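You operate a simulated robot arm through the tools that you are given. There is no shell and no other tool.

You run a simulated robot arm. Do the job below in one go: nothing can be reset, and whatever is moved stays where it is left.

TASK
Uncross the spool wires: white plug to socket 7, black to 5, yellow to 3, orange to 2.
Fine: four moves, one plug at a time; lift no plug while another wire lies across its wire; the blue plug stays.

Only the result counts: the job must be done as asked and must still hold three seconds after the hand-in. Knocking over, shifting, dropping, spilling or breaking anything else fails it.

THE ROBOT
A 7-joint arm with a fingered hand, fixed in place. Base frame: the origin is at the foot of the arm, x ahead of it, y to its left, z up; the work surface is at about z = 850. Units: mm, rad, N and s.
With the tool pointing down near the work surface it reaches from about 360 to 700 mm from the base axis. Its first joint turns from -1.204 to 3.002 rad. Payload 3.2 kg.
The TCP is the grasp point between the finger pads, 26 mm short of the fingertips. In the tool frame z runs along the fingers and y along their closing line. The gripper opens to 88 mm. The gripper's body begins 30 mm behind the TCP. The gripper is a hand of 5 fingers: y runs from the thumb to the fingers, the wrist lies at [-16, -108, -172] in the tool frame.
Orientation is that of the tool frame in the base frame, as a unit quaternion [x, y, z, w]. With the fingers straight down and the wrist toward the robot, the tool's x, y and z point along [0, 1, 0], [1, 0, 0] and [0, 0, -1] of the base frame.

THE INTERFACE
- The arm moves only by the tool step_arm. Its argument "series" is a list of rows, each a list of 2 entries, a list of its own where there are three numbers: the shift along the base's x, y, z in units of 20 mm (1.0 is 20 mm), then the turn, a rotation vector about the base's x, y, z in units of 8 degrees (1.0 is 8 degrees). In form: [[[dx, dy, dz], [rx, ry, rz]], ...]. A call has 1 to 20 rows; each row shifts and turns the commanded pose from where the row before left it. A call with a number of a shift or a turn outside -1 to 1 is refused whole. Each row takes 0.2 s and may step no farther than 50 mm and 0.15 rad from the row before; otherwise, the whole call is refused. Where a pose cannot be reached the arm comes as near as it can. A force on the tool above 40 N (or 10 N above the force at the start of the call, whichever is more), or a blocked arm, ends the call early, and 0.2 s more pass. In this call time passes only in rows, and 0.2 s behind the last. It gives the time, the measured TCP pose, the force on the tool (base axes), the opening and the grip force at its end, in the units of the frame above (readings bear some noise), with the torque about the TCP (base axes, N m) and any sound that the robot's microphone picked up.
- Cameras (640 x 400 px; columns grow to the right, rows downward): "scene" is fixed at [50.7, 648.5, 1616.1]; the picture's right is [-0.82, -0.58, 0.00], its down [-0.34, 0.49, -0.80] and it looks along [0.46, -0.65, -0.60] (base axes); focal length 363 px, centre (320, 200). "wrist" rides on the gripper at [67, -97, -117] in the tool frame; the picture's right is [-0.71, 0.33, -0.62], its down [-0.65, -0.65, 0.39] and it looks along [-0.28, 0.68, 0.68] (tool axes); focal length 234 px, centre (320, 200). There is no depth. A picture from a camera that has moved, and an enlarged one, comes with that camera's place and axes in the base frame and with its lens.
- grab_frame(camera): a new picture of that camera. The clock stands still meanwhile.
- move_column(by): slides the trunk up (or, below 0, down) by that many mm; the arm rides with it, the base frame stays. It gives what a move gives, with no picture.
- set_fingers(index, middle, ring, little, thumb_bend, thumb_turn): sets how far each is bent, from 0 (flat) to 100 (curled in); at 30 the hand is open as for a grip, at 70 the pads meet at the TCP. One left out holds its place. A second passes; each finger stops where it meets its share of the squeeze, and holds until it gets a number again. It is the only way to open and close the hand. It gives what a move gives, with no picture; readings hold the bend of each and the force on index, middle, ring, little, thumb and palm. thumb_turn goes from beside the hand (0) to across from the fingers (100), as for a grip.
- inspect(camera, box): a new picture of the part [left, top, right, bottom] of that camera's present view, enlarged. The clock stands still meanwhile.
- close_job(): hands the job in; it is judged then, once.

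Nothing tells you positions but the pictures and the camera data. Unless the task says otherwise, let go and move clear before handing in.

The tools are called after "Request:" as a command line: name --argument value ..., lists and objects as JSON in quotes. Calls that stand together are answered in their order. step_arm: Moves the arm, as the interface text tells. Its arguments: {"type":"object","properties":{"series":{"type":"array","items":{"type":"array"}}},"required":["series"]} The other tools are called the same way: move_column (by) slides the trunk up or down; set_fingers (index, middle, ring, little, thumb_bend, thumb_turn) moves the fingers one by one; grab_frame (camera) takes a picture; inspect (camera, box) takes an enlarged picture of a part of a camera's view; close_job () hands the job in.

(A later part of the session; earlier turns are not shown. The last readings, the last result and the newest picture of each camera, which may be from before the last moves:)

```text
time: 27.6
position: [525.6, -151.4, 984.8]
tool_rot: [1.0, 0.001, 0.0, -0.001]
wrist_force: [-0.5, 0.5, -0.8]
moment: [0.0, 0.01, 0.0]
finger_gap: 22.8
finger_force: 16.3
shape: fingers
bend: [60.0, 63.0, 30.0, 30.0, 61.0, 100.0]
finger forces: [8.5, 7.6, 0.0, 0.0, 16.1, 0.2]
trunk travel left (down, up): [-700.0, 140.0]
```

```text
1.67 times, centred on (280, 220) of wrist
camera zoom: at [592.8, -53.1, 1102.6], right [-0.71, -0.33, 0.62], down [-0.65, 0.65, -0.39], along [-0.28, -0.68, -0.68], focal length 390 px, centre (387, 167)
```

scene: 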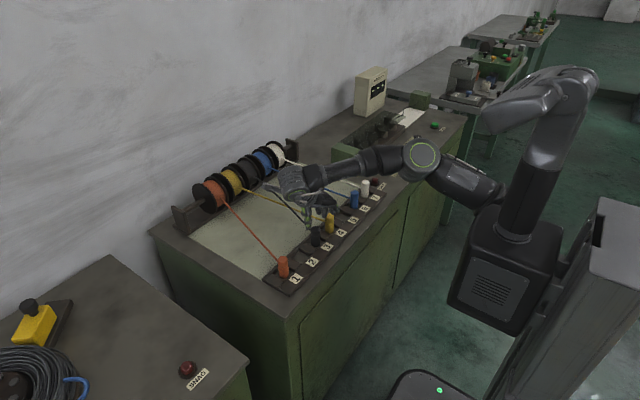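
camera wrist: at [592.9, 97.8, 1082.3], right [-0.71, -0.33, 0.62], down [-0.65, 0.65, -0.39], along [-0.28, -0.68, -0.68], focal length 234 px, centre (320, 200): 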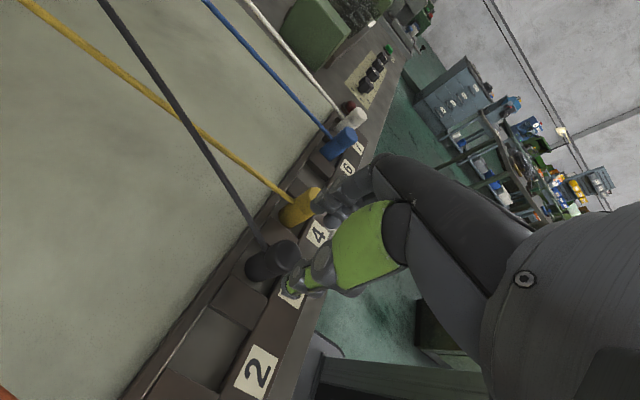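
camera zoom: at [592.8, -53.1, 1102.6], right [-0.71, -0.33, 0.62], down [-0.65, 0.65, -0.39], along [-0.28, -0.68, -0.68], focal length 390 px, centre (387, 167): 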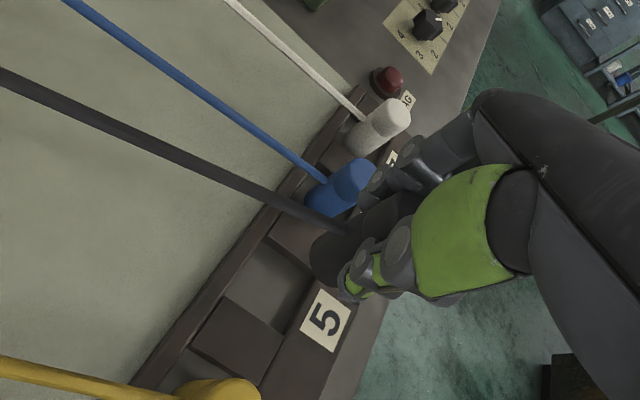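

Black is right above socket 5. Lowering.

Request:
step_arm --series '[[[0, 0.03, -1], [0, 0, 0]], [[0, 0, -1], [0, 0, 0]], [[0, 0, -0.75], [0, 0, 0]], [[0, 0, -0.5], [0, 0, 0]]]'

Request:
inspect --camera "scene" --box '[300, 160, 390, 240]'

Request:
inspect --camera "wrist" --box '[200, 140, 380, 320]'

```text
time: 28.6
position: [526.3, -150.6, 921.1]
tool_rot: [1.0, 0.001, 0.0, 0.0]
wrist_force: [0.0, -0.1, -1.0]
moment: [0.01, -0.02, 0.01]
finger_gap: 23.0
finger_force: 16.0
shape: fingers
bend: [60.0, 63.0, 30.0, 30.0, 61.0, 100.0]
finger forces: [8.5, 7.5, 0.1, 0.0, 16.1, 0.0]
trunk travel left (down, up): [-700.0, 140.0]
```

```text
5.00 times, centred on (345, 200) of scene
camera zoom: at [50.7, 648.5, 1616.1], right [-0.82, -0.58, 0.0], down [-0.34, 0.49, -0.8], along [0.46, -0.65, -0.6], focal length 1816 px, centre (195, 200)
```

zoom: 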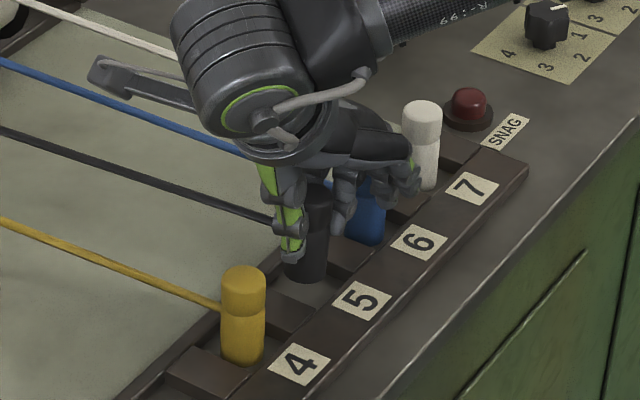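

```text
2.22 times, centred on (290, 230) of wrist
camera zoom: at [592.2, -52.5, 1038.2], right [-0.71, -0.33, 0.62], down [-0.65, 0.65, -0.39], along [-0.28, -0.68, -0.68], focal length 520 px, centre (387, 133)
```

zoom: 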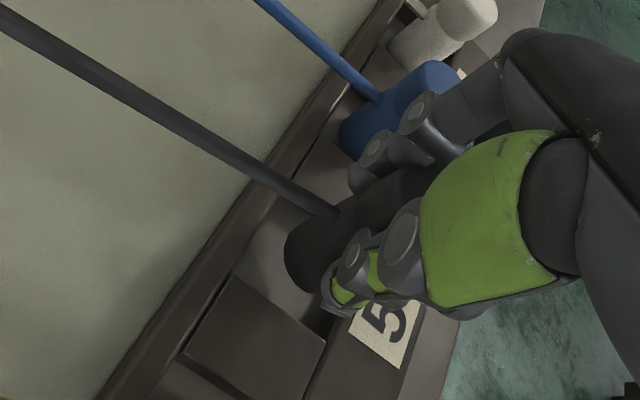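

Request:
step_arm --series '[[[0, 0, -0.4], [0, 0, 0]], [[0, 0, -0.3], [0, 0, 0]], [[0, 0, -0.2], [0, 0, 0]], [[0, 0, -0.05], [0, 0, 0]]]'

```text
time: 29.6
position: [525.5, -149.6, 902.4]
tool_rot: [1.0, 0.002, 0.001, -0.001]
wrist_force: [0.2, 0.1, 1.6]
moment: [-0.02, -0.05, 0.03]
finger_gap: 22.8
finger_force: 16.9
shape: fingers
bend: [60.0, 63.0, 30.0, 30.0, 61.0, 100.0]
finger forces: [8.7, 7.9, 0.1, 0.0, 16.7, 0.0]
trunk travel left (down, up): [-700.0, 140.0]
```

Contact is starting; I'll take one tiny step more, then release.

Request:
step_arm --series '[[[0, 0, -0.03], [0, 0, 0]]]'

Request:
set_fingers --index 59 --middle 60 --thumb_bend 59

Request:
set_fingers --index 47 --middle 47 --thumb_bend 47

Request:
inspect --camera "scene" --box '[300, 160, 390, 240]'

Request:
inspect --camera "wrist" --box '[200, 140, 380, 320]'

```text
time: 30.0
position: [524.6, -150.0, 902.9]
tool_rot: [1.0, 0.002, 0.001, 0.0]
wrist_force: [0.1, 0.8, 4.4]
moment: [-0.03, -0.02, -0.01]
finger_gap: 22.9
finger_force: 16.9
shape: fingers
bend: [60.0, 63.0, 30.0, 30.0, 61.0, 100.0]
finger forces: [8.9, 8.1, 0.0, 0.1, 17.5, 0.1]
trunk travel left (down, up): [-700.0, 140.0]
```

```text
time: 31.0
position: [525.6, -150.3, 902.1]
tool_rot: [1.0, 0.001, 0.0, -0.001]
wrist_force: [0.1, 0.4, -0.5]
moment: [0.04, 0.03, 0.04]
finger_gap: 27.2
finger_force: 0.4
shape: fingers
bend: [59.0, 60.0, 30.0, 30.0, 59.0, 100.0]
finger forces: [0.0, 0.5, 0.0, 0.0, 0.7, 0.0]
trunk travel left (down, up): [-700.0, 140.0]
```

```text
time: 32.0
position: [524.5, -150.0, 901.1]
tool_rot: [1.0, 0.002, 0.0, 0.001]
wrist_force: [0.6, -0.2, -0.1]
moment: [-0.02, 0.02, 0.0]
finger_gap: 51.6
finger_force: 0.0
shape: fingers
bend: [47.0, 47.0, 30.0, 30.0, 47.0, 100.0]
finger forces: [0.0, 0.0, 0.1, 0.0, 0.1, 0.0]
trunk travel left (down, up): [-700.0, 140.0]
```

```text
5.00 times, centred on (345, 200) of scene
camera zoom: at [50.7, 648.5, 1616.1], right [-0.82, -0.58, 0.0], down [-0.34, 0.49, -0.8], along [0.46, -0.65, -0.6], focal length 1816 px, centre (195, 200)
```

zoom: 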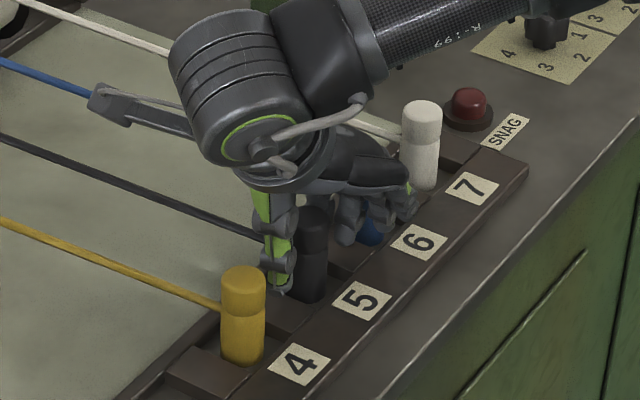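

```text
2.22 times, centred on (290, 230) of wrist
camera zoom: at [592.6, -52.0, 1019.2], right [-0.71, -0.33, 0.62], down [-0.65, 0.65, -0.39], along [-0.28, -0.68, -0.68], focal length 520 px, centre (387, 133)
```

zoom: 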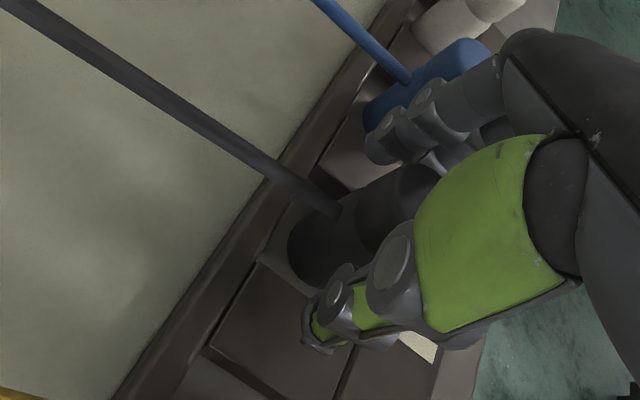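

Black stands in 5. I'll go up and across to yellow at y≈-75.

Request:
step_arm --series '[[[0, 0, 0.6], [0, 0, 0]], [[0, 0, 0.9], [0, 0, 0]], [[0, 0, 0.9], [0, 0, 0]], [[0, 0, 0.8], [0, 0, 0]], [[0, 0.93, 0], [0, 0, 0]], [[0, 0.94, 0], [0, 0, 0]], [[0, 0.93, 0], [0, 0, 0]], [[0, 0.93, 0], [0, 0, 0]]]'

Request:
inspect --camera "scene" --box '[260, 160, 400, 280]'

Request:
inspect --camera "wrist" --box '[160, 100, 400, 340]'

```text
time: 33.8
position: [524.3, -75.1, 964.8]
tool_rot: [1.0, 0.002, 0.001, 0.0]
wrist_force: [-0.4, 0.3, 0.0]
moment: [-0.01, 0.0, 0.01]
finger_gap: 51.7
finger_force: 0.1
shape: fingers
bend: [47.0, 47.0, 30.0, 30.0, 47.0, 100.0]
finger forces: [0.0, 0.1, 0.1, 0.1, 0.0, 0.0]
trunk travel left (down, up): [-700.0, 140.0]
```

```text
3.33 times, centred on (330, 220) of scene
camera zoom: at [50.7, 648.5, 1616.1], right [-0.82, -0.58, 0.0], down [-0.34, 0.49, -0.8], along [0.46, -0.65, -0.6], focal length 1211 px, centre (287, 133)
```

zoom: 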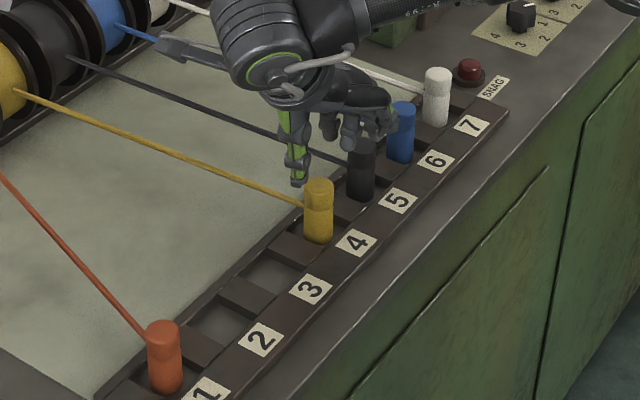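

```text
1.67 times, centred on (280, 220) of wrist
camera zoom: at [591.6, 24.3, 1083.1], right [-0.71, -0.33, 0.62], down [-0.65, 0.65, -0.39], along [-0.28, -0.68, -0.68], focal length 390 px, centre (387, 167)
```

zoom: 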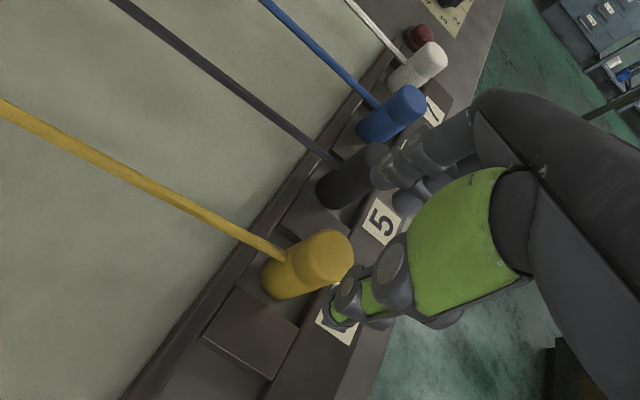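

Yellow's wire is clear now, so I'll descend on it.

Request:
step_arm --series '[[[0, 0, -0.8], [0, 0, 0]], [[0, 0, -0.8], [0, 0, 0]], [[0, 0, -0.8], [0, 0, 0]], [[0, 0, -0.75], [0, 0, 0]]]'

Request:
inspect --camera "scene" --box '[280, 170, 370, 250]'

Request:
inspect --camera "wrist" --box '[200, 140, 380, 320]'

```text
time: 34.8
position: [524.2, -76.0, 901.9]
tool_rot: [1.0, 0.002, 0.0, 0.0]
wrist_force: [0.4, 0.6, 0.0]
moment: [0.01, -0.02, -0.03]
finger_gap: 51.7
finger_force: 0.0
shape: fingers
bend: [47.0, 47.0, 30.0, 30.0, 47.0, 100.0]
finger forces: [0.1, 0.0, 0.0, 0.1, 0.0, 0.1]
trunk travel left (down, up): [-700.0, 140.0]
```

```text
5.00 times, centred on (325, 210) of scene
camera zoom: at [50.7, 648.5, 1616.1], right [-0.82, -0.58, 0.0], down [-0.34, 0.49, -0.8], along [0.46, -0.65, -0.6], focal length 1816 px, centre (295, 150)
```

zoom: 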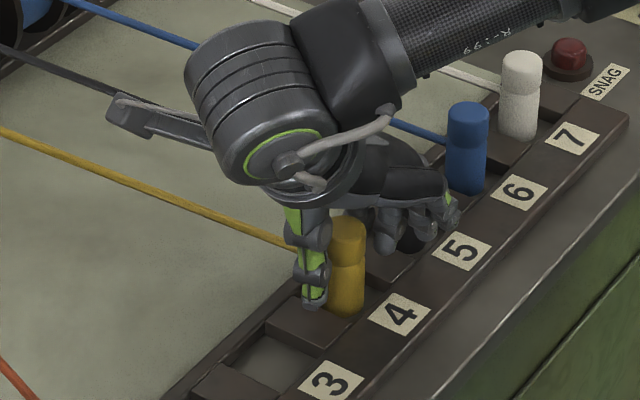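

```text
2.22 times, centred on (290, 230) of wrist
camera zoom: at [591.7, 22.4, 1019.7], right [-0.71, -0.33, 0.62], down [-0.65, 0.65, -0.39], along [-0.28, -0.68, -0.68], focal length 520 px, centre (387, 133)
```

zoom: 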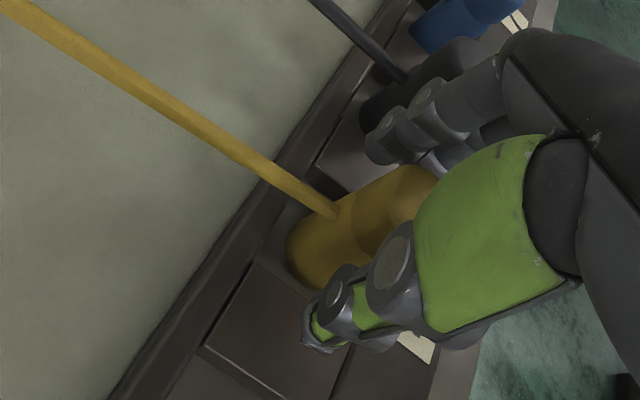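

Yellow sits in the hand just like the earlier plugs did. I'll grip it.

Request:
set_fingers --index 58 --middle 58 --thumb_bend 58

Request:
set_fingers --index 74 --middle 74 --thumb_bend 74

Request:
inspect --camera "wrist" --box '[200, 140, 380, 320]'

```text
time: 35.8
position: [525.3, -74.6, 901.6]
tool_rot: [1.0, 0.0, 0.001, 0.0]
wrist_force: [0.0, -0.5, -0.1]
moment: [0.0, -0.01, 0.02]
finger_gap: 31.4
finger_force: 0.0
shape: fingers
bend: [57.0, 57.0, 30.0, 30.0, 57.0, 100.0]
finger forces: [0.1, 0.0, 0.0, 0.0, 0.0, 0.0]
trunk travel left (down, up): [-700.0, 140.0]
```

```text
time: 36.8
position: [523.9, -75.5, 902.2]
tool_rot: [1.0, 0.001, -0.001, 0.001]
wrist_force: [0.1, -0.7, 0.1]
moment: [-0.06, 0.02, -0.02]
finger_gap: 23.4
finger_force: 16.9
shape: fingers
bend: [60.0, 63.0, 30.0, 30.0, 61.0, 100.0]
finger forces: [8.8, 7.7, 0.1, 0.0, 16.4, 0.0]
trunk travel left (down, up): [-700.0, 140.0]
```

```text
2.22 times, centred on (290, 230) of wrist
camera zoom: at [591.5, 22.4, 1020.0], right [-0.71, -0.33, 0.62], down [-0.65, 0.65, -0.39], along [-0.28, -0.68, -0.68], focal length 520 px, centre (387, 133)
```

zoom: 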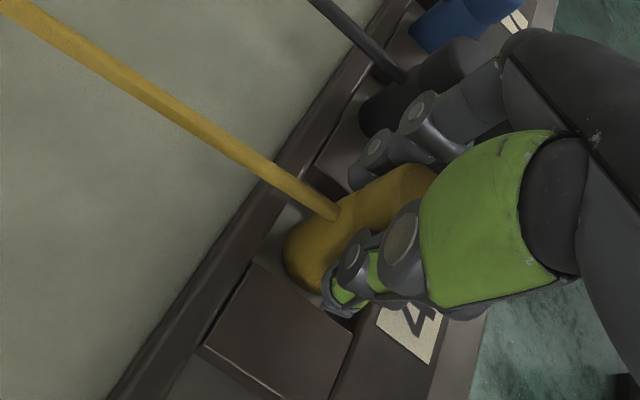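

Request:
step_arm --series '[[[0, 0, 0.4], [0, 0, 0]], [[0, 0, 0.5], [0, 0, 0]], [[0, 0, 0.6], [0, 0, 0]], [[0, 0, 0.9], [0, 0, 0]], [[0, 0, 0.6], [0, 0, 0]]]'

Request:
step_arm --series '[[[0, 0.75, 0], [0, 0, 0]], [[0, 1, 0], [0, 0, 0]], [[0, 1, 0], [0, 0, 0]], [[0, 1, 0], [0, 0, 0]]]'

Request:
inspect --camera "scene" --box '[260, 150, 380, 260]'

Request:
inspect --camera "wrist" --box '[160, 100, 400, 340]'

```text
time: 38.0
position: [525.6, -74.7, 961.8]
tool_rot: [1.0, 0.001, -0.001, 0.001]
wrist_force: [-0.3, 0.2, -1.4]
moment: [-0.02, -0.04, 0.0]
finger_gap: 23.3
finger_force: 16.3
shape: fingers
bend: [60.0, 63.0, 30.0, 30.0, 61.0, 100.0]
finger forces: [8.6, 7.3, 0.1, 0.0, 16.2, 0.0]
trunk travel left (down, up): [-700.0, 140.0]
```

```text
time: 39.0
position: [526.2, 0.4, 963.2]
tool_rot: [1.0, 0.001, -0.001, 0.0]
wrist_force: [0.3, -0.2, -1.1]
moment: [-0.01, 0.0, -0.02]
finger_gap: 23.3
finger_force: 16.7
shape: fingers
bend: [60.0, 63.0, 30.0, 30.0, 61.0, 100.0]
finger forces: [8.7, 7.4, 0.1, 0.1, 16.3, 0.1]
trunk travel left (down, up): [-700.0, 140.0]
```

```text
3.64 times, centred on (320, 205) of scene
camera zoom: at [50.7, 648.5, 1616.1], right [-0.82, -0.58, 0.0], down [-0.34, 0.49, -0.8], along [0.46, -0.65, -0.6], focal length 1321 px, centre (320, 182)
```

zoom: 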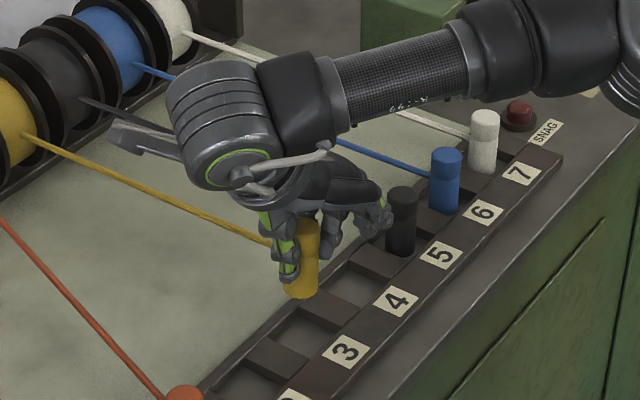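

```text
1.67 times, centred on (280, 220) of wrist
camera zoom: at [592.6, 97.9, 1080.3], right [-0.71, -0.33, 0.62], down [-0.65, 0.65, -0.39], along [-0.28, -0.68, -0.68], focal length 390 px, centre (387, 167)
```

zoom: 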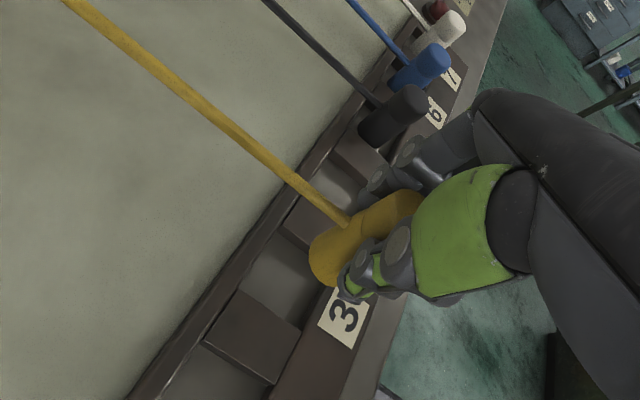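

Yellow is above socket 3. Lowering.

Request:
step_arm --series '[[[0, 0, -0.9], [0, 0, 0]], [[0, 0, -0.8], [0, 0, 0]], [[0, 0, -0.4], [0, 0, 0]]]'

Request:
inspect --camera "scene" --box '[270, 180, 360, 260]'

Request:
inspect --camera "wrist" --box '[200, 140, 380, 320]'

```text
time: 39.8
position: [525.9, -0.8, 920.7]
tool_rot: [1.0, 0.001, 0.0, 0.001]
wrist_force: [-0.2, -0.2, -0.7]
moment: [0.0, 0.0, 0.0]
finger_gap: 23.2
finger_force: 16.1
shape: fingers
bend: [60.0, 63.0, 30.0, 30.0, 61.0, 100.0]
finger forces: [8.7, 7.4, 0.1, 0.0, 16.3, 0.1]
trunk travel left (down, up): [-700.0, 140.0]
```

```text
5.00 times, centred on (315, 220) of scene
camera zoom: at [50.7, 648.5, 1616.1], right [-0.82, -0.58, 0.0], down [-0.34, 0.49, -0.8], along [0.46, -0.65, -0.6], focal length 1816 px, centre (345, 100)
```

zoom: 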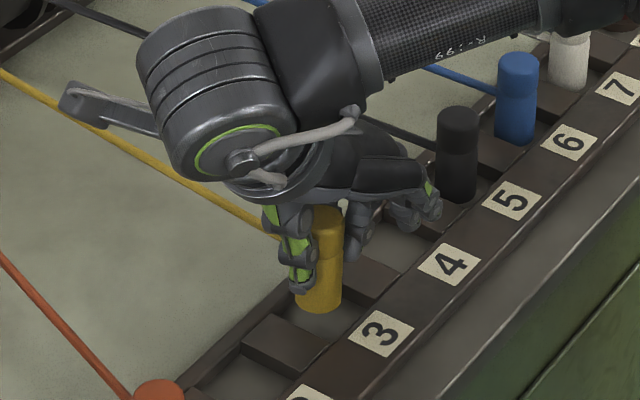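

```text
2.22 times, centred on (290, 230) of wrist
camera zoom: at [593.4, 97.4, 1037.7], right [-0.71, -0.33, 0.62], down [-0.65, 0.65, -0.39], along [-0.28, -0.68, -0.68], focal length 520 px, centre (387, 133)
```

zoom: 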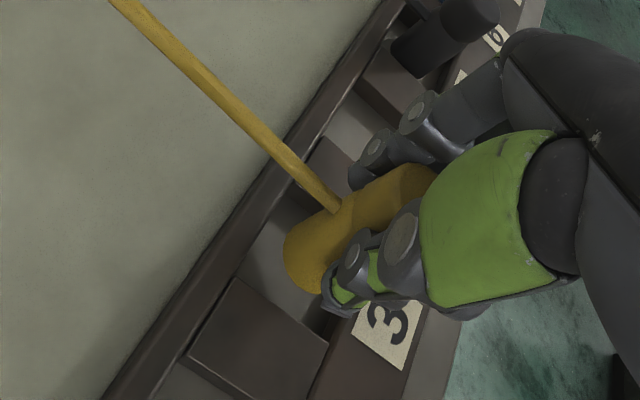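

Request:
step_arm --series '[[[0, 0, -0.4], [0, 0, 0]], [[0, 0, -0.3], [0, 0, 0]], [[0, 0, -0.18], [0, 0, 0]], [[0, 0, -0.05], [0, 0, 0]]]'

```text
time: 40.8
position: [525.9, -0.8, 901.6]
tool_rot: [1.0, 0.001, 0.001, 0.0]
wrist_force: [1.0, 0.0, 3.4]
moment: [-0.02, -0.04, -0.01]
finger_gap: 23.1
finger_force: 16.5
shape: fingers
bend: [60.0, 63.0, 30.0, 30.0, 61.0, 100.0]
finger forces: [8.8, 7.8, 0.1, 0.0, 16.9, 0.0]
trunk travel left (down, up): [-700.0, 140.0]
```

Contact is felt, so I'll release.

Request:
set_fingers --index 59 --middle 60 --thumb_bend 59

Request:
set_fingers --index 47 --middle 47 --thumb_bend 47

Request:
inspect --camera "scene" --box '[270, 180, 360, 260]'

Request:
inspect --camera "wrist" --box '[200, 140, 380, 320]'

```text
time: 41.8
position: [527.0, -1.0, 902.5]
tool_rot: [1.0, 0.001, 0.0, -0.001]
wrist_force: [1.3, -0.1, 0.6]
moment: [0.0, -0.01, 0.01]
finger_gap: 27.5
finger_force: 0.8
shape: fingers
bend: [59.0, 60.0, 30.0, 30.0, 59.0, 100.0]
finger forces: [0.2, 0.2, 0.0, 0.1, 0.7, 0.0]
trunk travel left (down, up): [-700.0, 140.0]
```

```text
time: 42.8
position: [525.3, 0.3, 901.4]
tool_rot: [1.0, 0.0, -0.001, 0.0]
wrist_force: [-0.5, 0.6, -0.5]
moment: [0.01, 0.01, -0.01]
finger_gap: 51.5
finger_force: 0.1
shape: fingers
bend: [47.0, 47.0, 30.0, 30.0, 47.0, 100.0]
finger forces: [0.1, 0.1, 0.1, 0.1, 0.0, 0.0]
trunk travel left (down, up): [-700.0, 140.0]
```

```text
5.00 times, centred on (315, 220) of scene
camera zoom: at [50.7, 648.5, 1616.1], right [-0.82, -0.58, 0.0], down [-0.34, 0.49, -0.8], along [0.46, -0.65, -0.6], focal length 1816 px, centre (345, 100)
```

zoom: 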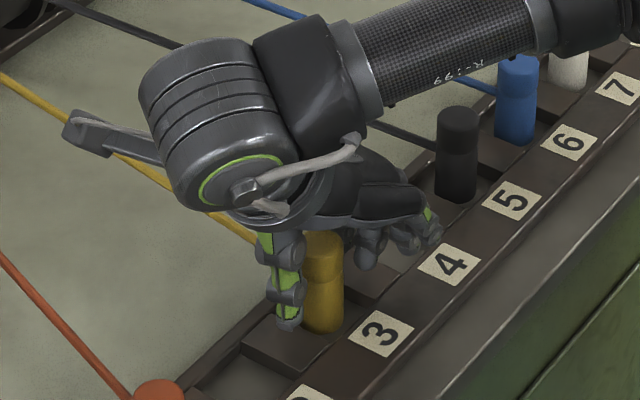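

```text
2.22 times, centred on (290, 230) of wrist
camera zoom: at [592.9, 97.7, 1019.3], right [-0.71, -0.33, 0.62], down [-0.65, 0.65, -0.39], along [-0.28, -0.68, -0.68], focal length 520 px, centre (387, 133)
```

zoom: 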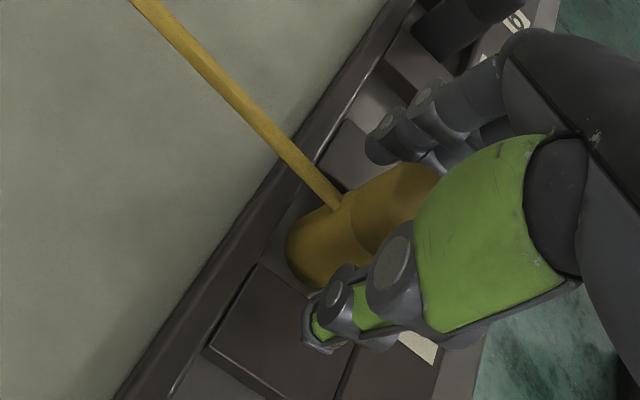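

Yellow stands in 3. Up, then over to orange at y≈150.

Request:
step_arm --series '[[[0, 0, 0.6], [0, 0, 0]], [[0, 0, 0.9], [0, 0, 0]], [[0, 0, 0.9], [0, 0, 0]], [[0, 0, 0.8], [0, 0, 0]], [[0, 1, 0], [0, 0, 0]], [[0, 1, 0], [0, 0, 0]], [[0, 1, 0], [0, 0, 0]], [[0, 1, 0], [0, 0, 0]], [[0, 1, 0], [0, 0, 0]], [[0, 1, 0], [0, 0, 0]], [[0, 1, 0], [0, 0, 0]], [[0, 0.5, 0], [0, 0, 0]]]'

Request:
inspect --camera "scene" --box '[220, 180, 380, 310]'

Request:
inspect --camera "wrist" --box '[160, 100, 400, 340]'

```text
time: 45.4
position: [483.2, 97.7, 956.2]
tool_rot: [1.0, 0.0, 0.001, -0.001]
wrist_force: [0.6, 0.1, -0.4]
moment: [-0.05, 0.01, -0.02]
finger_gap: 52.0
finger_force: 0.0
shape: fingers
bend: [47.0, 47.0, 30.0, 30.0, 47.0, 100.0]
finger forces: [0.0, 0.0, 0.1, 0.0, 0.0, 0.0]
out of reach, approached as far as the arm can: row 8, 9, 10, 11, 12
trunk travel left (down, up): [-700.0, 140.0]
```

```text
3.08 times, centred on (300, 245) of scene
camera zoom: at [50.7, 648.5, 1616.1], right [-0.82, -0.58, 0.0], down [-0.34, 0.49, -0.8], along [0.46, -0.65, -0.6], focal length 1118 px, centre (382, 62)
```

zoom: 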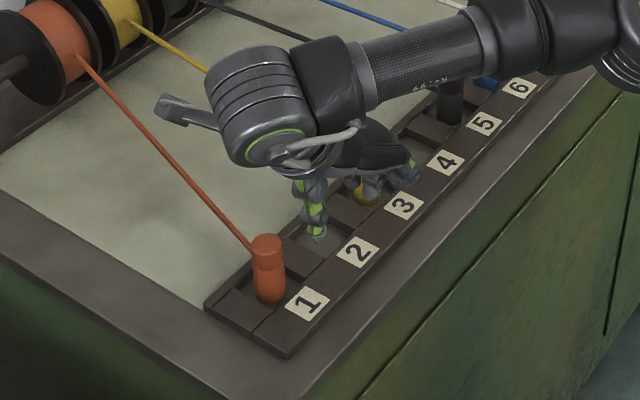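

```text
1.67 times, centred on (280, 220) of wrist
camera zoom: at [550.7, 195.7, 1073.7], right [-0.71, -0.33, 0.62], down [-0.65, 0.65, -0.39], along [-0.28, -0.68, -0.68], focal length 390 px, centre (387, 167)
```

zoom: 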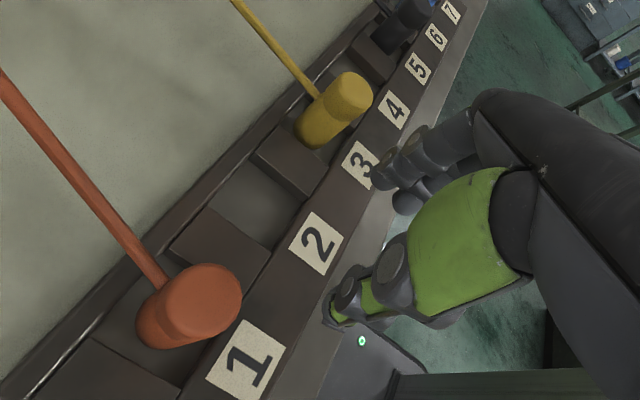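

Orange is out of reach with the wrist on the +y side, and nothing has been touched. I'll back off to y≈0 and up, then try the mirrored hand (+90° yaw, wrist on the -y side), which suits this side better.

Request:
step_arm --series '[[[0, 0, 0.5], [0, 0, 0]], [[0, 0, 1], [0, 0, 0]], [[0, 0, 1], [0, 0, 0]], [[0, 0, 1], [0, 0, 0]], [[0, 0, 1], [0, 0, 0]], [[0, -1, 0], [0, 0, 0]], [[0, -1, 0], [0, 0, 0]], [[0, -1, 0], [0, 0, 0]], [[0, -1, 0], [0, 0, 0]], [[0, -1, 0], [0, 0, 0]], [[0, -1, 0], [0, 0, 0]], [[0, -1, 0], [0, 0, 0]], [[0, -0.5, 0], [0, 0, 0]]]'

```text
time: 48.2
position: [474.6, -67.6, 1040.7]
tool_rot: [1.0, 0.0, 0.001, 0.0]
wrist_force: [-0.7, 0.2, 0.1]
moment: [-0.01, -0.01, 0.02]
finger_gap: 51.9
finger_force: 0.2
shape: fingers
bend: [47.0, 47.0, 30.0, 30.0, 47.0, 100.0]
finger forces: [0.0, 0.0, 0.0, 0.0, 0.0, 0.0]
out of reach, approached as far as the arm can: row 2, 3, 4, 5
trunk travel left (down, up): [-700.0, 140.0]
```

The command follows the reached pose, so the hand is now at (475, -68, 1041). I'll rotate back toward yaw 0 there.

Request:
step_arm --series '[[[0.5, 0.5, 0.5], [0, 0, 1]], [[0.5, 0.5, 0.5], [0, 0, 1]], [[0, 0, 0], [0, 0, 1]], [[0, 0, 0], [0, 0, 1]], [[0, 0, 0], [0, 0, 1]], [[0, 0, 0], [0, 0, 1]], [[0, 0, 0], [0, 0, 1]], [[0, 0, 0], [0, 0, 1]], [[0, 0, 0], [0, 0, 1]], [[0, 0, 0], [0, 0, 1]], [[0, 0, 0], [0, 0, 1]], [[0, 0, 0], [0, 0, 0.25]]]'

```text
time: 50.8
position: [492.7, -48.6, 1060.1]
tool_rot: [0.705, 0.709, 0.0, 0.0]
wrist_force: [0.7, -0.7, -0.3]
moment: [0.01, -0.02, 0.03]
finger_gap: 51.9
finger_force: 0.1
shape: fingers
bend: [47.0, 47.0, 30.0, 30.0, 47.0, 100.0]
finger forces: [0.0, 0.0, 0.0, 0.1, 0.0, 0.0]
trunk travel left (down, up): [-700.0, 140.0]
```

Yaw 0 is reached. I'll keep turning toward +90°.

Request:
step_arm --series '[[[0, 0, 0], [0, 0, 1]], [[0, 0, 0], [0, 0, 1]], [[0, 0, 0], [0, 0, 1]], [[0, 0, 0], [0, 0, 1]], [[0, 0, 0], [0, 0, 1]], [[0, 0, 0], [0, 0, 1]], [[0, 0, 0], [0, 0, 1]], [[0, 0, 0], [0, 0, 1]], [[0, 0, 0], [0, 0, 1]], [[0, 0, 0], [0, 0, 1]], [[0, 0, 0], [0, 0, 1]], [[0, 0, 0], [0, 0, 0.25]]]'

Request:
grab_frame --camera "scene"

Request:
grab_frame --camera "wrist"

```text
time: 53.4
position: [370.2, 11.5, 1062.3]
tool_rot: [0.198, 0.98, -0.02, 0.005]
wrist_force: [-0.7, 0.5, -1.0]
moment: [-0.01, 0.0, -0.01]
finger_gap: 51.6
finger_force: 0.1
shape: fingers
bend: [47.0, 47.0, 30.0, 30.0, 47.0, 100.0]
finger forces: [0.1, 0.0, 0.0, 0.0, 0.1, 0.1]
out of reach, approached as far as the arm can: row 6, 7, 8, 9, 10, 11, 12
trunk travel left (down, up): [-700.0, 140.0]
```

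```text
taken
```

scene: 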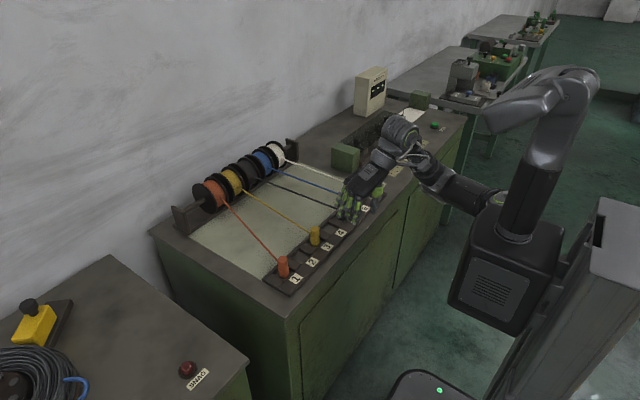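

```text
taken
camera wrist: at [270.2, -46.9, 1181.6], right [0.78, 0.06, 0.62], down [0.35, -0.87, -0.35], along [0.52, 0.49, -0.7], focal length 234 px, centre (320, 200)
```

wrist: 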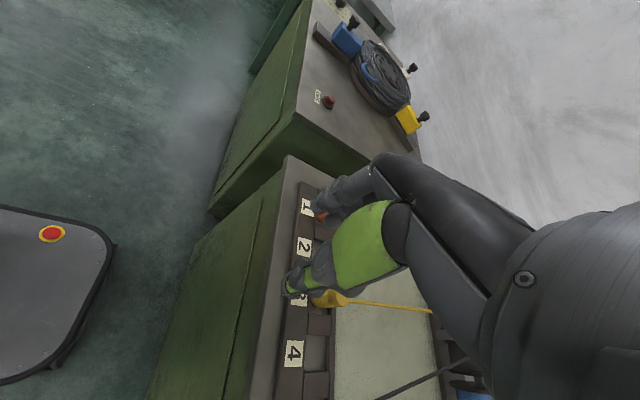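

The mirrored yaw isn't reachable this far right, but it should be easier farther left. I'll move at this height toward orange's position (525, 150) and see whether the reach improves.

Request:
step_arm --series '[[[0, 1, 0], [0, 0, 0]], [[0, 1, 0], [0, 0, 0]], [[0, 1, 0], [0, 0, 0]], [[0, 1, 0], [0, 0, 0]], [[0.5, 1, 0], [0, 0, 0]], [[0.5, 1, 0], [0, 0, 0]], [[0.9, 0.9, 0], [0, 0, 0]], [[0.9, 0, 0], [0, 0, 0]], [[0.9, 0, 0], [0, 0, 0]], [[0.9, 0, 0], [0, 0, 0]], [[0.9, 0, 0], [0, 0, 0]], [[0.9, 0, 0], [0, 0, 0]], [[0.9, 0, 0], [0, 0, 0]]]'

Request:
grab_frame --camera "scene"

```text
time: 56.2
position: [424.8, 151.7, 1062.1]
tool_rot: [0.195, 0.98, -0.019, 0.006]
wrist_force: [0.2, -0.5, -0.1]
moment: [0.01, 0.01, -0.02]
finger_gap: 51.9
finger_force: 0.0
shape: fingers
bend: [47.0, 47.0, 30.0, 30.0, 47.0, 100.0]
finger forces: [0.0, 0.0, 0.1, 0.0, 0.0, 0.0]
out of reach, approached as far as the arm can: row 9, 10, 11, 12, 13
trunk travel left (down, up): [-700.0, 140.0]
```

```text
taken
```

scene: 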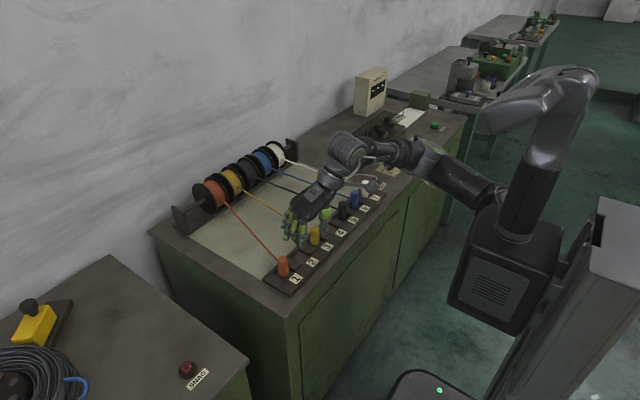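

Reach limits look like a yaw range relative to azimuth, roughly -97° to +46°. At orange that allows about -80°, which still keeps the fingers clear of its wire. I'll straighten the small tilt, back off, and turn to -80°.

Request:
step_arm --series '[[[0.5, -0.8, 0], [0, 0, -1]], [[0.5, -0.8, 0], [0, 0, -1]], [[0.5, -0.8, 0], [0, 0, -1]], [[0.5, -0.8, 0], [0, 0, -1]], [[0.5, -0.8, 0], [0, 0, -1]], [[0, 0, 0], [0.284, 0.031, 0]]]'

```text
time: 57.6
position: [476.9, 70.6, 1061.6]
tool_rot: [0.52, 0.854, -0.004, -0.013]
wrist_force: [-0.2, 0.0, 0.4]
moment: [-0.02, 0.02, 0.0]
finger_gap: 51.8
finger_force: 0.1
shape: fingers
bend: [47.0, 47.0, 30.0, 30.0, 47.0, 100.0]
finger forces: [0.0, 0.0, 0.0, 0.0, 0.0, 0.0]
trunk travel left (down, up): [-700.0, 140.0]
```

Request:
step_arm --series '[[[0, 0, 0], [-0.048, -0.189, 0]], [[0, 0, 0], [0, 0, -1]], [[0, 0, 0], [0, 0, -1]], [[0, 0, 0], [0, 0, -1]], [[0, 0, 0], [0, 0, -1]], [[0, 0, 0], [0, 0, -1]], [[0, 0, 0], [0, 0, -1]], [[0, 0, 0], [0, 0, -1]], [[0, 0, 0], [0, 0, -1]], [[0, 0, 0], [0, 0, -1]], [[0, 0, 0], [0, 0, -1]], [[0, 0, 0], [0, 0, -1]], [[0, 0, 0], [0, 0, -1]], [[0, 0, 0], [0, 0, -1]], [[0, 0, 0], [0, 0, -0.41]]]'

```text
time: 60.8
position: [475.6, 71.0, 1061.2]
tool_rot: [0.996, 0.089, 0.001, -0.001]
wrist_force: [0.0, 0.1, -0.1]
moment: [-0.04, 0.0, 0.01]
finger_gap: 51.4
finger_force: 0.0
shape: fingers
bend: [47.0, 47.0, 30.0, 30.0, 47.0, 100.0]
finger forces: [0.0, 0.0, 0.0, 0.0, 0.1, 0.0]
trunk travel left (down, up): [-700.0, 140.0]
```

Yaw is -80° and vertical. Next I'll approach orange at (525, 150), descending to about z=980.

Request:
step_arm --series '[[[0, 0.5, -0.8], [0, 0, 0]], [[0.5, 0.5, -0.8], [0, 0, 0]], [[0.5, 0.5, -0.8], [0, 0, 0]], [[0.5, 0.5, -0.8], [0, 0, 0]], [[0.5, 0.5, -0.8], [0, 0, 0]], [[0.45, 0.5, 0], [0, 0, 0]], [[0, 0.5, 0], [0, 0, 0]], [[0, 0.45, 0], [0, 0, 0]]]'

Request:
inspect --camera "scene" --box '[220, 180, 380, 310]'

Request:
inspect --camera "wrist" --box '[160, 100, 400, 340]'

```text
time: 62.6
position: [495.7, 108.4, 974.0]
tool_rot: [0.996, 0.09, 0.0, -0.001]
wrist_force: [-0.7, 0.6, 0.0]
moment: [-0.02, 0.04, -0.03]
finger_gap: 51.7
finger_force: 0.0
shape: fingers
bend: [47.0, 47.0, 30.0, 30.0, 47.0, 100.0]
finger forces: [0.0, 0.0, 0.0, 0.0, 0.0, 0.0]
out of reach, approached as far as the arm can: row 4, 5, 6, 7, 8
trunk travel left (down, up): [-700.0, 140.0]
```

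```text
3.08 times, centred on (300, 245) of scene
camera zoom: at [50.7, 648.5, 1616.1], right [-0.82, -0.58, 0.0], down [-0.34, 0.49, -0.8], along [0.46, -0.65, -0.6], focal length 1118 px, centre (382, 62)
```

zoom: 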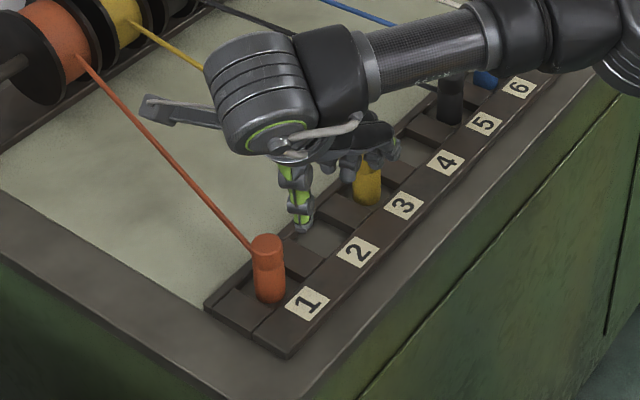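

```text
1.67 times, centred on (280, 220) of wrist
camera zoom: at [544.1, 216.5, 1091.8], right [-0.64, -0.45, 0.62], down [-0.76, 0.53, -0.39], along [-0.15, -0.72, -0.68], focal length 390 px, centre (387, 167)
```

zoom: 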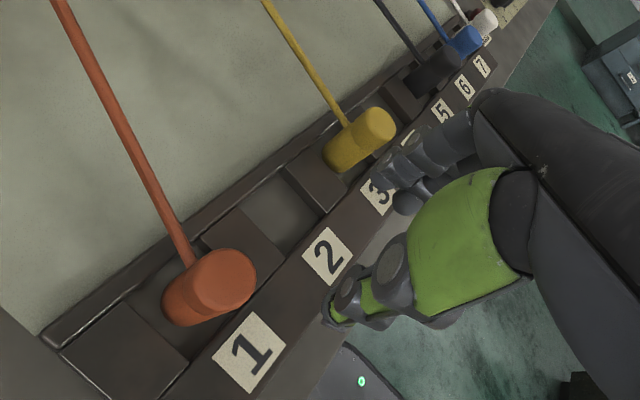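

Still short. I'll look at the whole arm to see whether the elbow is extended or a wrist limit holds it back.

Request:
grab_frame --camera "scene"

Request:
inspect --camera "scene" --box '[280, 60, 620, 340]'

```text
taken
```

scene: 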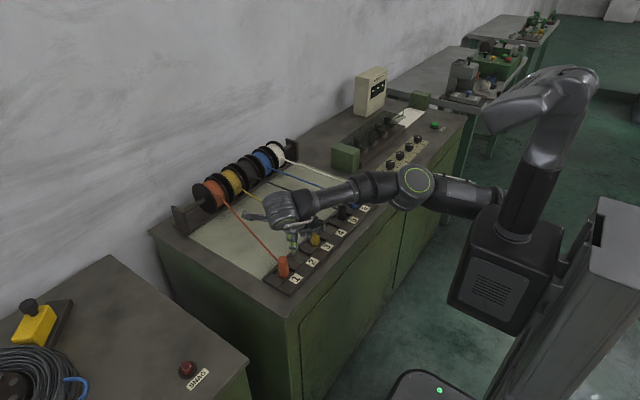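

```text
1.43 times, centred on (450, 200) of scene
camera zoom: at [50.7, 648.5, 1616.1], right [-0.82, -0.58, 0.0], down [-0.34, 0.49, -0.8], along [0.46, -0.65, -0.6], focal length 519 px, centre (134, 200)
```

zoom: 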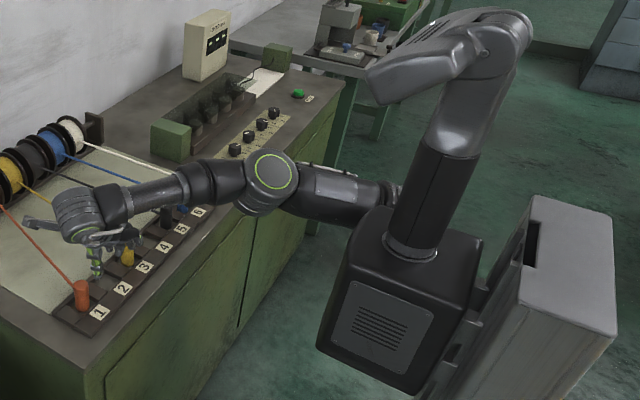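

The arm is nearly straight, so this side is reach-limited with the wrist at +y. A yaw of about +60° brings the wrist nearer and still leaves orange's wire clear of the fingers. I'll rise, back off and turn that way.

Request:
step_arm --series '[[[-0.2, 0, 0.86], [0, 0, 0]], [[-0.7, 0, 0.86], [0, 0, 0]], [[-0.8, 0, 0.86], [0, 0, 0]], [[-0.8, 0, 0.86], [0, 0, 0]], [[-0.8, 0, 0.86], [0, 0, 0]]]'

Request:
step_arm --series '[[[0, 0, 0], [0, 0, 1]], [[0, 0, 0], [0, 0, 1]], [[0, 0, 0], [0, 0, 1]], [[0, 0, 0], [0, 0, 1]], [[0, 0, 0], [0, 0, 1]], [[0, 0, 0], [0, 0, 1]], [[0, 0, 0], [0, 0, 1]], [[0, 0, 0], [0, 0, 1]], [[0, 0, 0], [0, 0, 1]], [[0, 0, 0], [0, 0, 1]], [[0, 0, 0], [0, 0, 1]], [[0, 0, 0], [0, 0, 1]], [[0, 0, 0], [0, 0, 1]], [[0, 0, 0], [0, 0, 1]], [[0, 0, 0], [0, 0, 1]], [[0, 0, 0], [0, 0, 1]], [[0, 0, 0], [0, 0, 1]]]'

```text
time: 63.8
position: [434.1, 101.6, 1056.6]
tool_rot: [0.997, 0.081, -0.008, -0.006]
wrist_force: [0.1, 0.1, 0.0]
moment: [-0.03, -0.01, 0.01]
finger_gap: 51.8
finger_force: 0.1
shape: fingers
bend: [47.0, 47.0, 30.0, 30.0, 47.0, 100.0]
finger forces: [0.0, 0.0, 0.0, 0.0, 0.0, 0.0]
trunk travel left (down, up): [-700.0, 140.0]
```

```text
time: 67.4
position: [429.1, 109.1, 1060.2]
tool_rot: [0.289, 0.957, 0.0, -0.002]
wrist_force: [0.5, -0.2, 0.1]
moment: [-0.02, 0.0, 0.02]
finger_gap: 52.0
finger_force: 0.0
shape: fingers
bend: [47.0, 47.0, 30.0, 30.0, 47.0, 100.0]
finger forces: [0.1, 0.0, 0.1, 0.0, 0.0, 0.0]
trunk travel left (down, up): [-700.0, 140.0]
```

Yaw is about +56° and vertical. Moving over orange at height.

Request:
step_arm --series '[[[0.3, 0.5, 0], [0, 0, 0]], [[0.6, 0.5, 0], [0, 0, 0]], [[0.6, 0.5, 0], [0, 0, 0]], [[0.6, 0.55, 0], [0, 0, 0]], [[0.6, 0, 0], [0, 0, 0]], [[0.6, 0, 0], [0, 0, 0]], [[0.6, 0, 0], [0, 0, 0]], [[0.6, 0, 0], [0, 0, 0]], [[0.3, 0, 0], [0, 0, 0]]]'

Request:
inspect --camera "scene" --box '[220, 160, 380, 300]'

Request:
grab_frame --camera "wrist"

```text
time: 69.4
position: [506.5, 149.0, 1060.3]
tool_rot: [0.29, 0.957, -0.001, -0.002]
wrist_force: [0.9, 0.0, 0.6]
moment: [-0.01, 0.01, 0.0]
finger_gap: 52.1
finger_force: 0.0
shape: fingers
bend: [47.0, 47.0, 30.0, 30.0, 47.0, 100.0]
finger forces: [0.1, 0.0, 0.0, 0.0, 0.0, 0.1]
out of reach, approached as far as the arm can: row 8, 9
trunk travel left (down, up): [-700.0, 140.0]
```

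```text
2.86 times, centred on (300, 230) of scene
camera zoom: at [50.7, 648.5, 1616.1], right [-0.82, -0.58, 0.0], down [-0.34, 0.49, -0.8], along [0.46, -0.65, -0.6], focal length 1038 px, centre (377, 114)
```

zoom: 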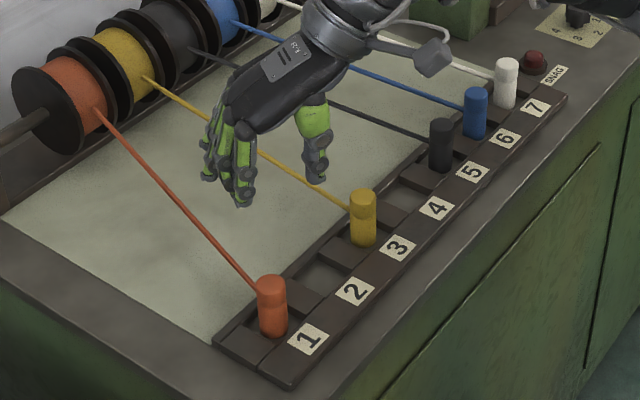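

```text
taken
camera wrist: at [398.9, 105.5, 1177.7], right [0.77, -0.12, 0.62], down [0.18, -0.9, -0.39], along [0.61, 0.41, -0.68], focal length 234 px, centre (320, 200)
```

wrist: 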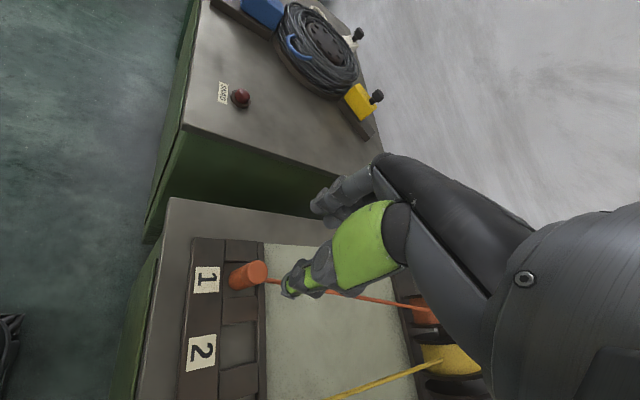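

The limit is near here. I'll ease yaw to about 48° and finish the approach. I'll also straighten ring and little to keep them away from the wire.

Request:
step_arm --series '[[[0, 0, 0], [0, 0, -0.8]], [[0.5, 0, 0], [0, 0, 0]], [[0.45, 0.05, 0], [0, 0, 0]]]'

Request:
set_fingers --ring 5 --little 5

Request:
inspect --camera "scene" --box '[220, 140, 380, 300]'

Request:
grab_frame --camera "wrist"

```text
time: 70.2
position: [527.0, 150.2, 1060.6]
tool_rot: [0.343, 0.939, -0.001, -0.001]
wrist_force: [0.0, 0.7, 0.2]
moment: [0.0, 0.02, 0.0]
finger_gap: 51.9
finger_force: 0.0
shape: fingers
bend: [47.0, 47.0, 30.0, 30.0, 47.0, 100.0]
finger forces: [0.0, 0.0, 0.0, 0.0, 0.0, 0.0]
trunk travel left (down, up): [-700.0, 140.0]
```

```text
time: 71.2
position: [525.8, 149.2, 1060.5]
tool_rot: [0.343, 0.939, -0.001, 0.0]
wrist_force: [0.4, -0.3, -0.7]
moment: [-0.01, 0.01, -0.02]
finger_gap: 51.7
finger_force: 0.0
shape: fingers
bend: [47.0, 47.0, 5.0, 5.0, 47.0, 100.0]
finger forces: [0.0, 0.1, 0.0, 0.1, 0.1, 0.0]
trunk travel left (down, up): [-700.0, 140.0]
```

```text
2.50 times, centred on (300, 220) of scene
camera zoom: at [50.7, 648.5, 1616.1], right [-0.82, -0.58, 0.0], down [-0.34, 0.49, -0.8], along [0.46, -0.65, -0.6], focal length 908 px, centre (370, 150)
```

zoom: 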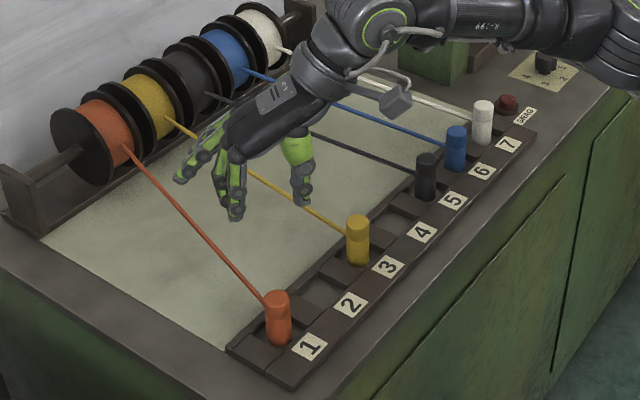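

```text
taken
camera wrist: at [413.2, 118.8, 1178.6], right [0.76, -0.2, 0.62], down [0.07, -0.92, -0.39], along [0.65, 0.34, -0.68], focal length 234 px, centre (320, 200)
```

wrist: 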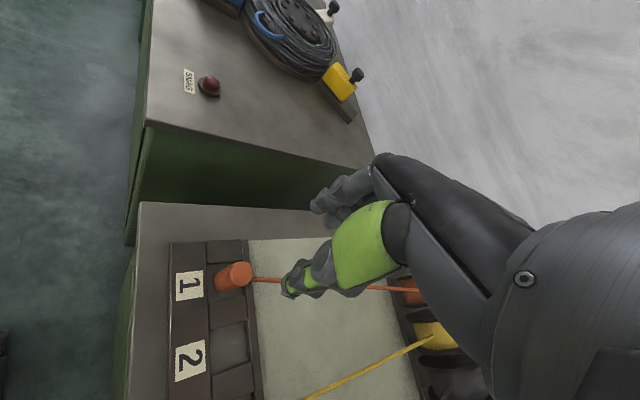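

Ring and little now point out, clear of everything. Yaw is 50° and TCP is over orange. Descending to about z=963 and checking.

Request:
step_arm --series '[[[0, 0, -0.8], [0, 0, 0]], [[0, 0, -0.8], [0, 0, 0]], [[0, 0, -0.8], [0, 0, 0]], [[0, 0, -0.8], [0, 0, 0]], [[0, 0, -0.8], [0, 0, 0]], [[0, 0, -0.8], [0, 0, 0]]]'

Request:
inspect --camera "scene" --box '[230, 200, 330, 290]'

Request:
inspect --camera "wrist" --box '[200, 140, 400, 340]'

```text
time: 72.6
position: [526.5, 148.6, 963.7]
tool_rot: [0.342, 0.94, 0.0, -0.001]
wrist_force: [-0.1, -1.1, 0.0]
moment: [0.03, 0.04, 0.03]
finger_gap: 51.8
finger_force: 0.0
shape: fingers
bend: [47.0, 47.0, 5.0, 5.0, 47.0, 100.0]
finger forces: [0.1, 0.1, 0.0, 0.0, 0.0, 0.1]
trunk travel left (down, up): [-700.0, 140.0]
```

```text
4.44 times, centred on (280, 245) of scene
camera zoom: at [50.7, 648.5, 1616.1], right [-0.82, -0.58, 0.0], down [-0.34, 0.49, -0.8], along [0.46, -0.65, -0.6], focal length 1614 px, centre (498, 0)
```

zoom: 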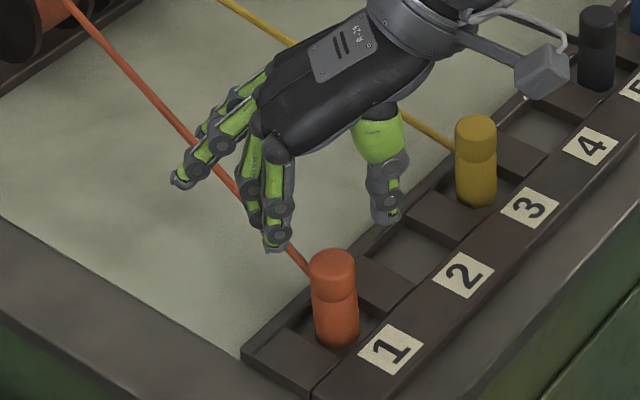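

```text
2.00 times, centred on (300, 240) of wrist
camera zoom: at [413.1, 117.5, 1081.3], right [0.76, -0.2, 0.62], down [0.07, -0.92, -0.39], along [0.65, 0.34, -0.68], focal length 468 px, centre (360, 120)
```

zoom: 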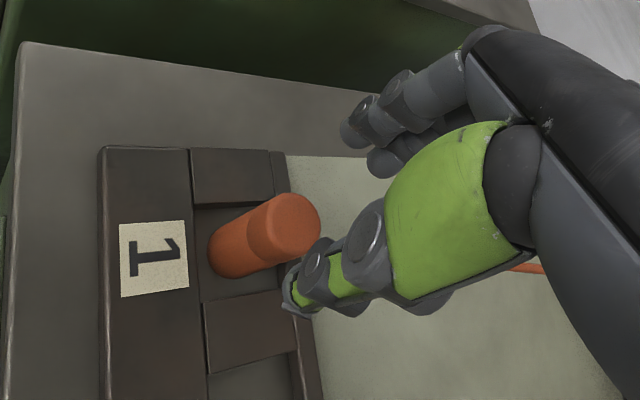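

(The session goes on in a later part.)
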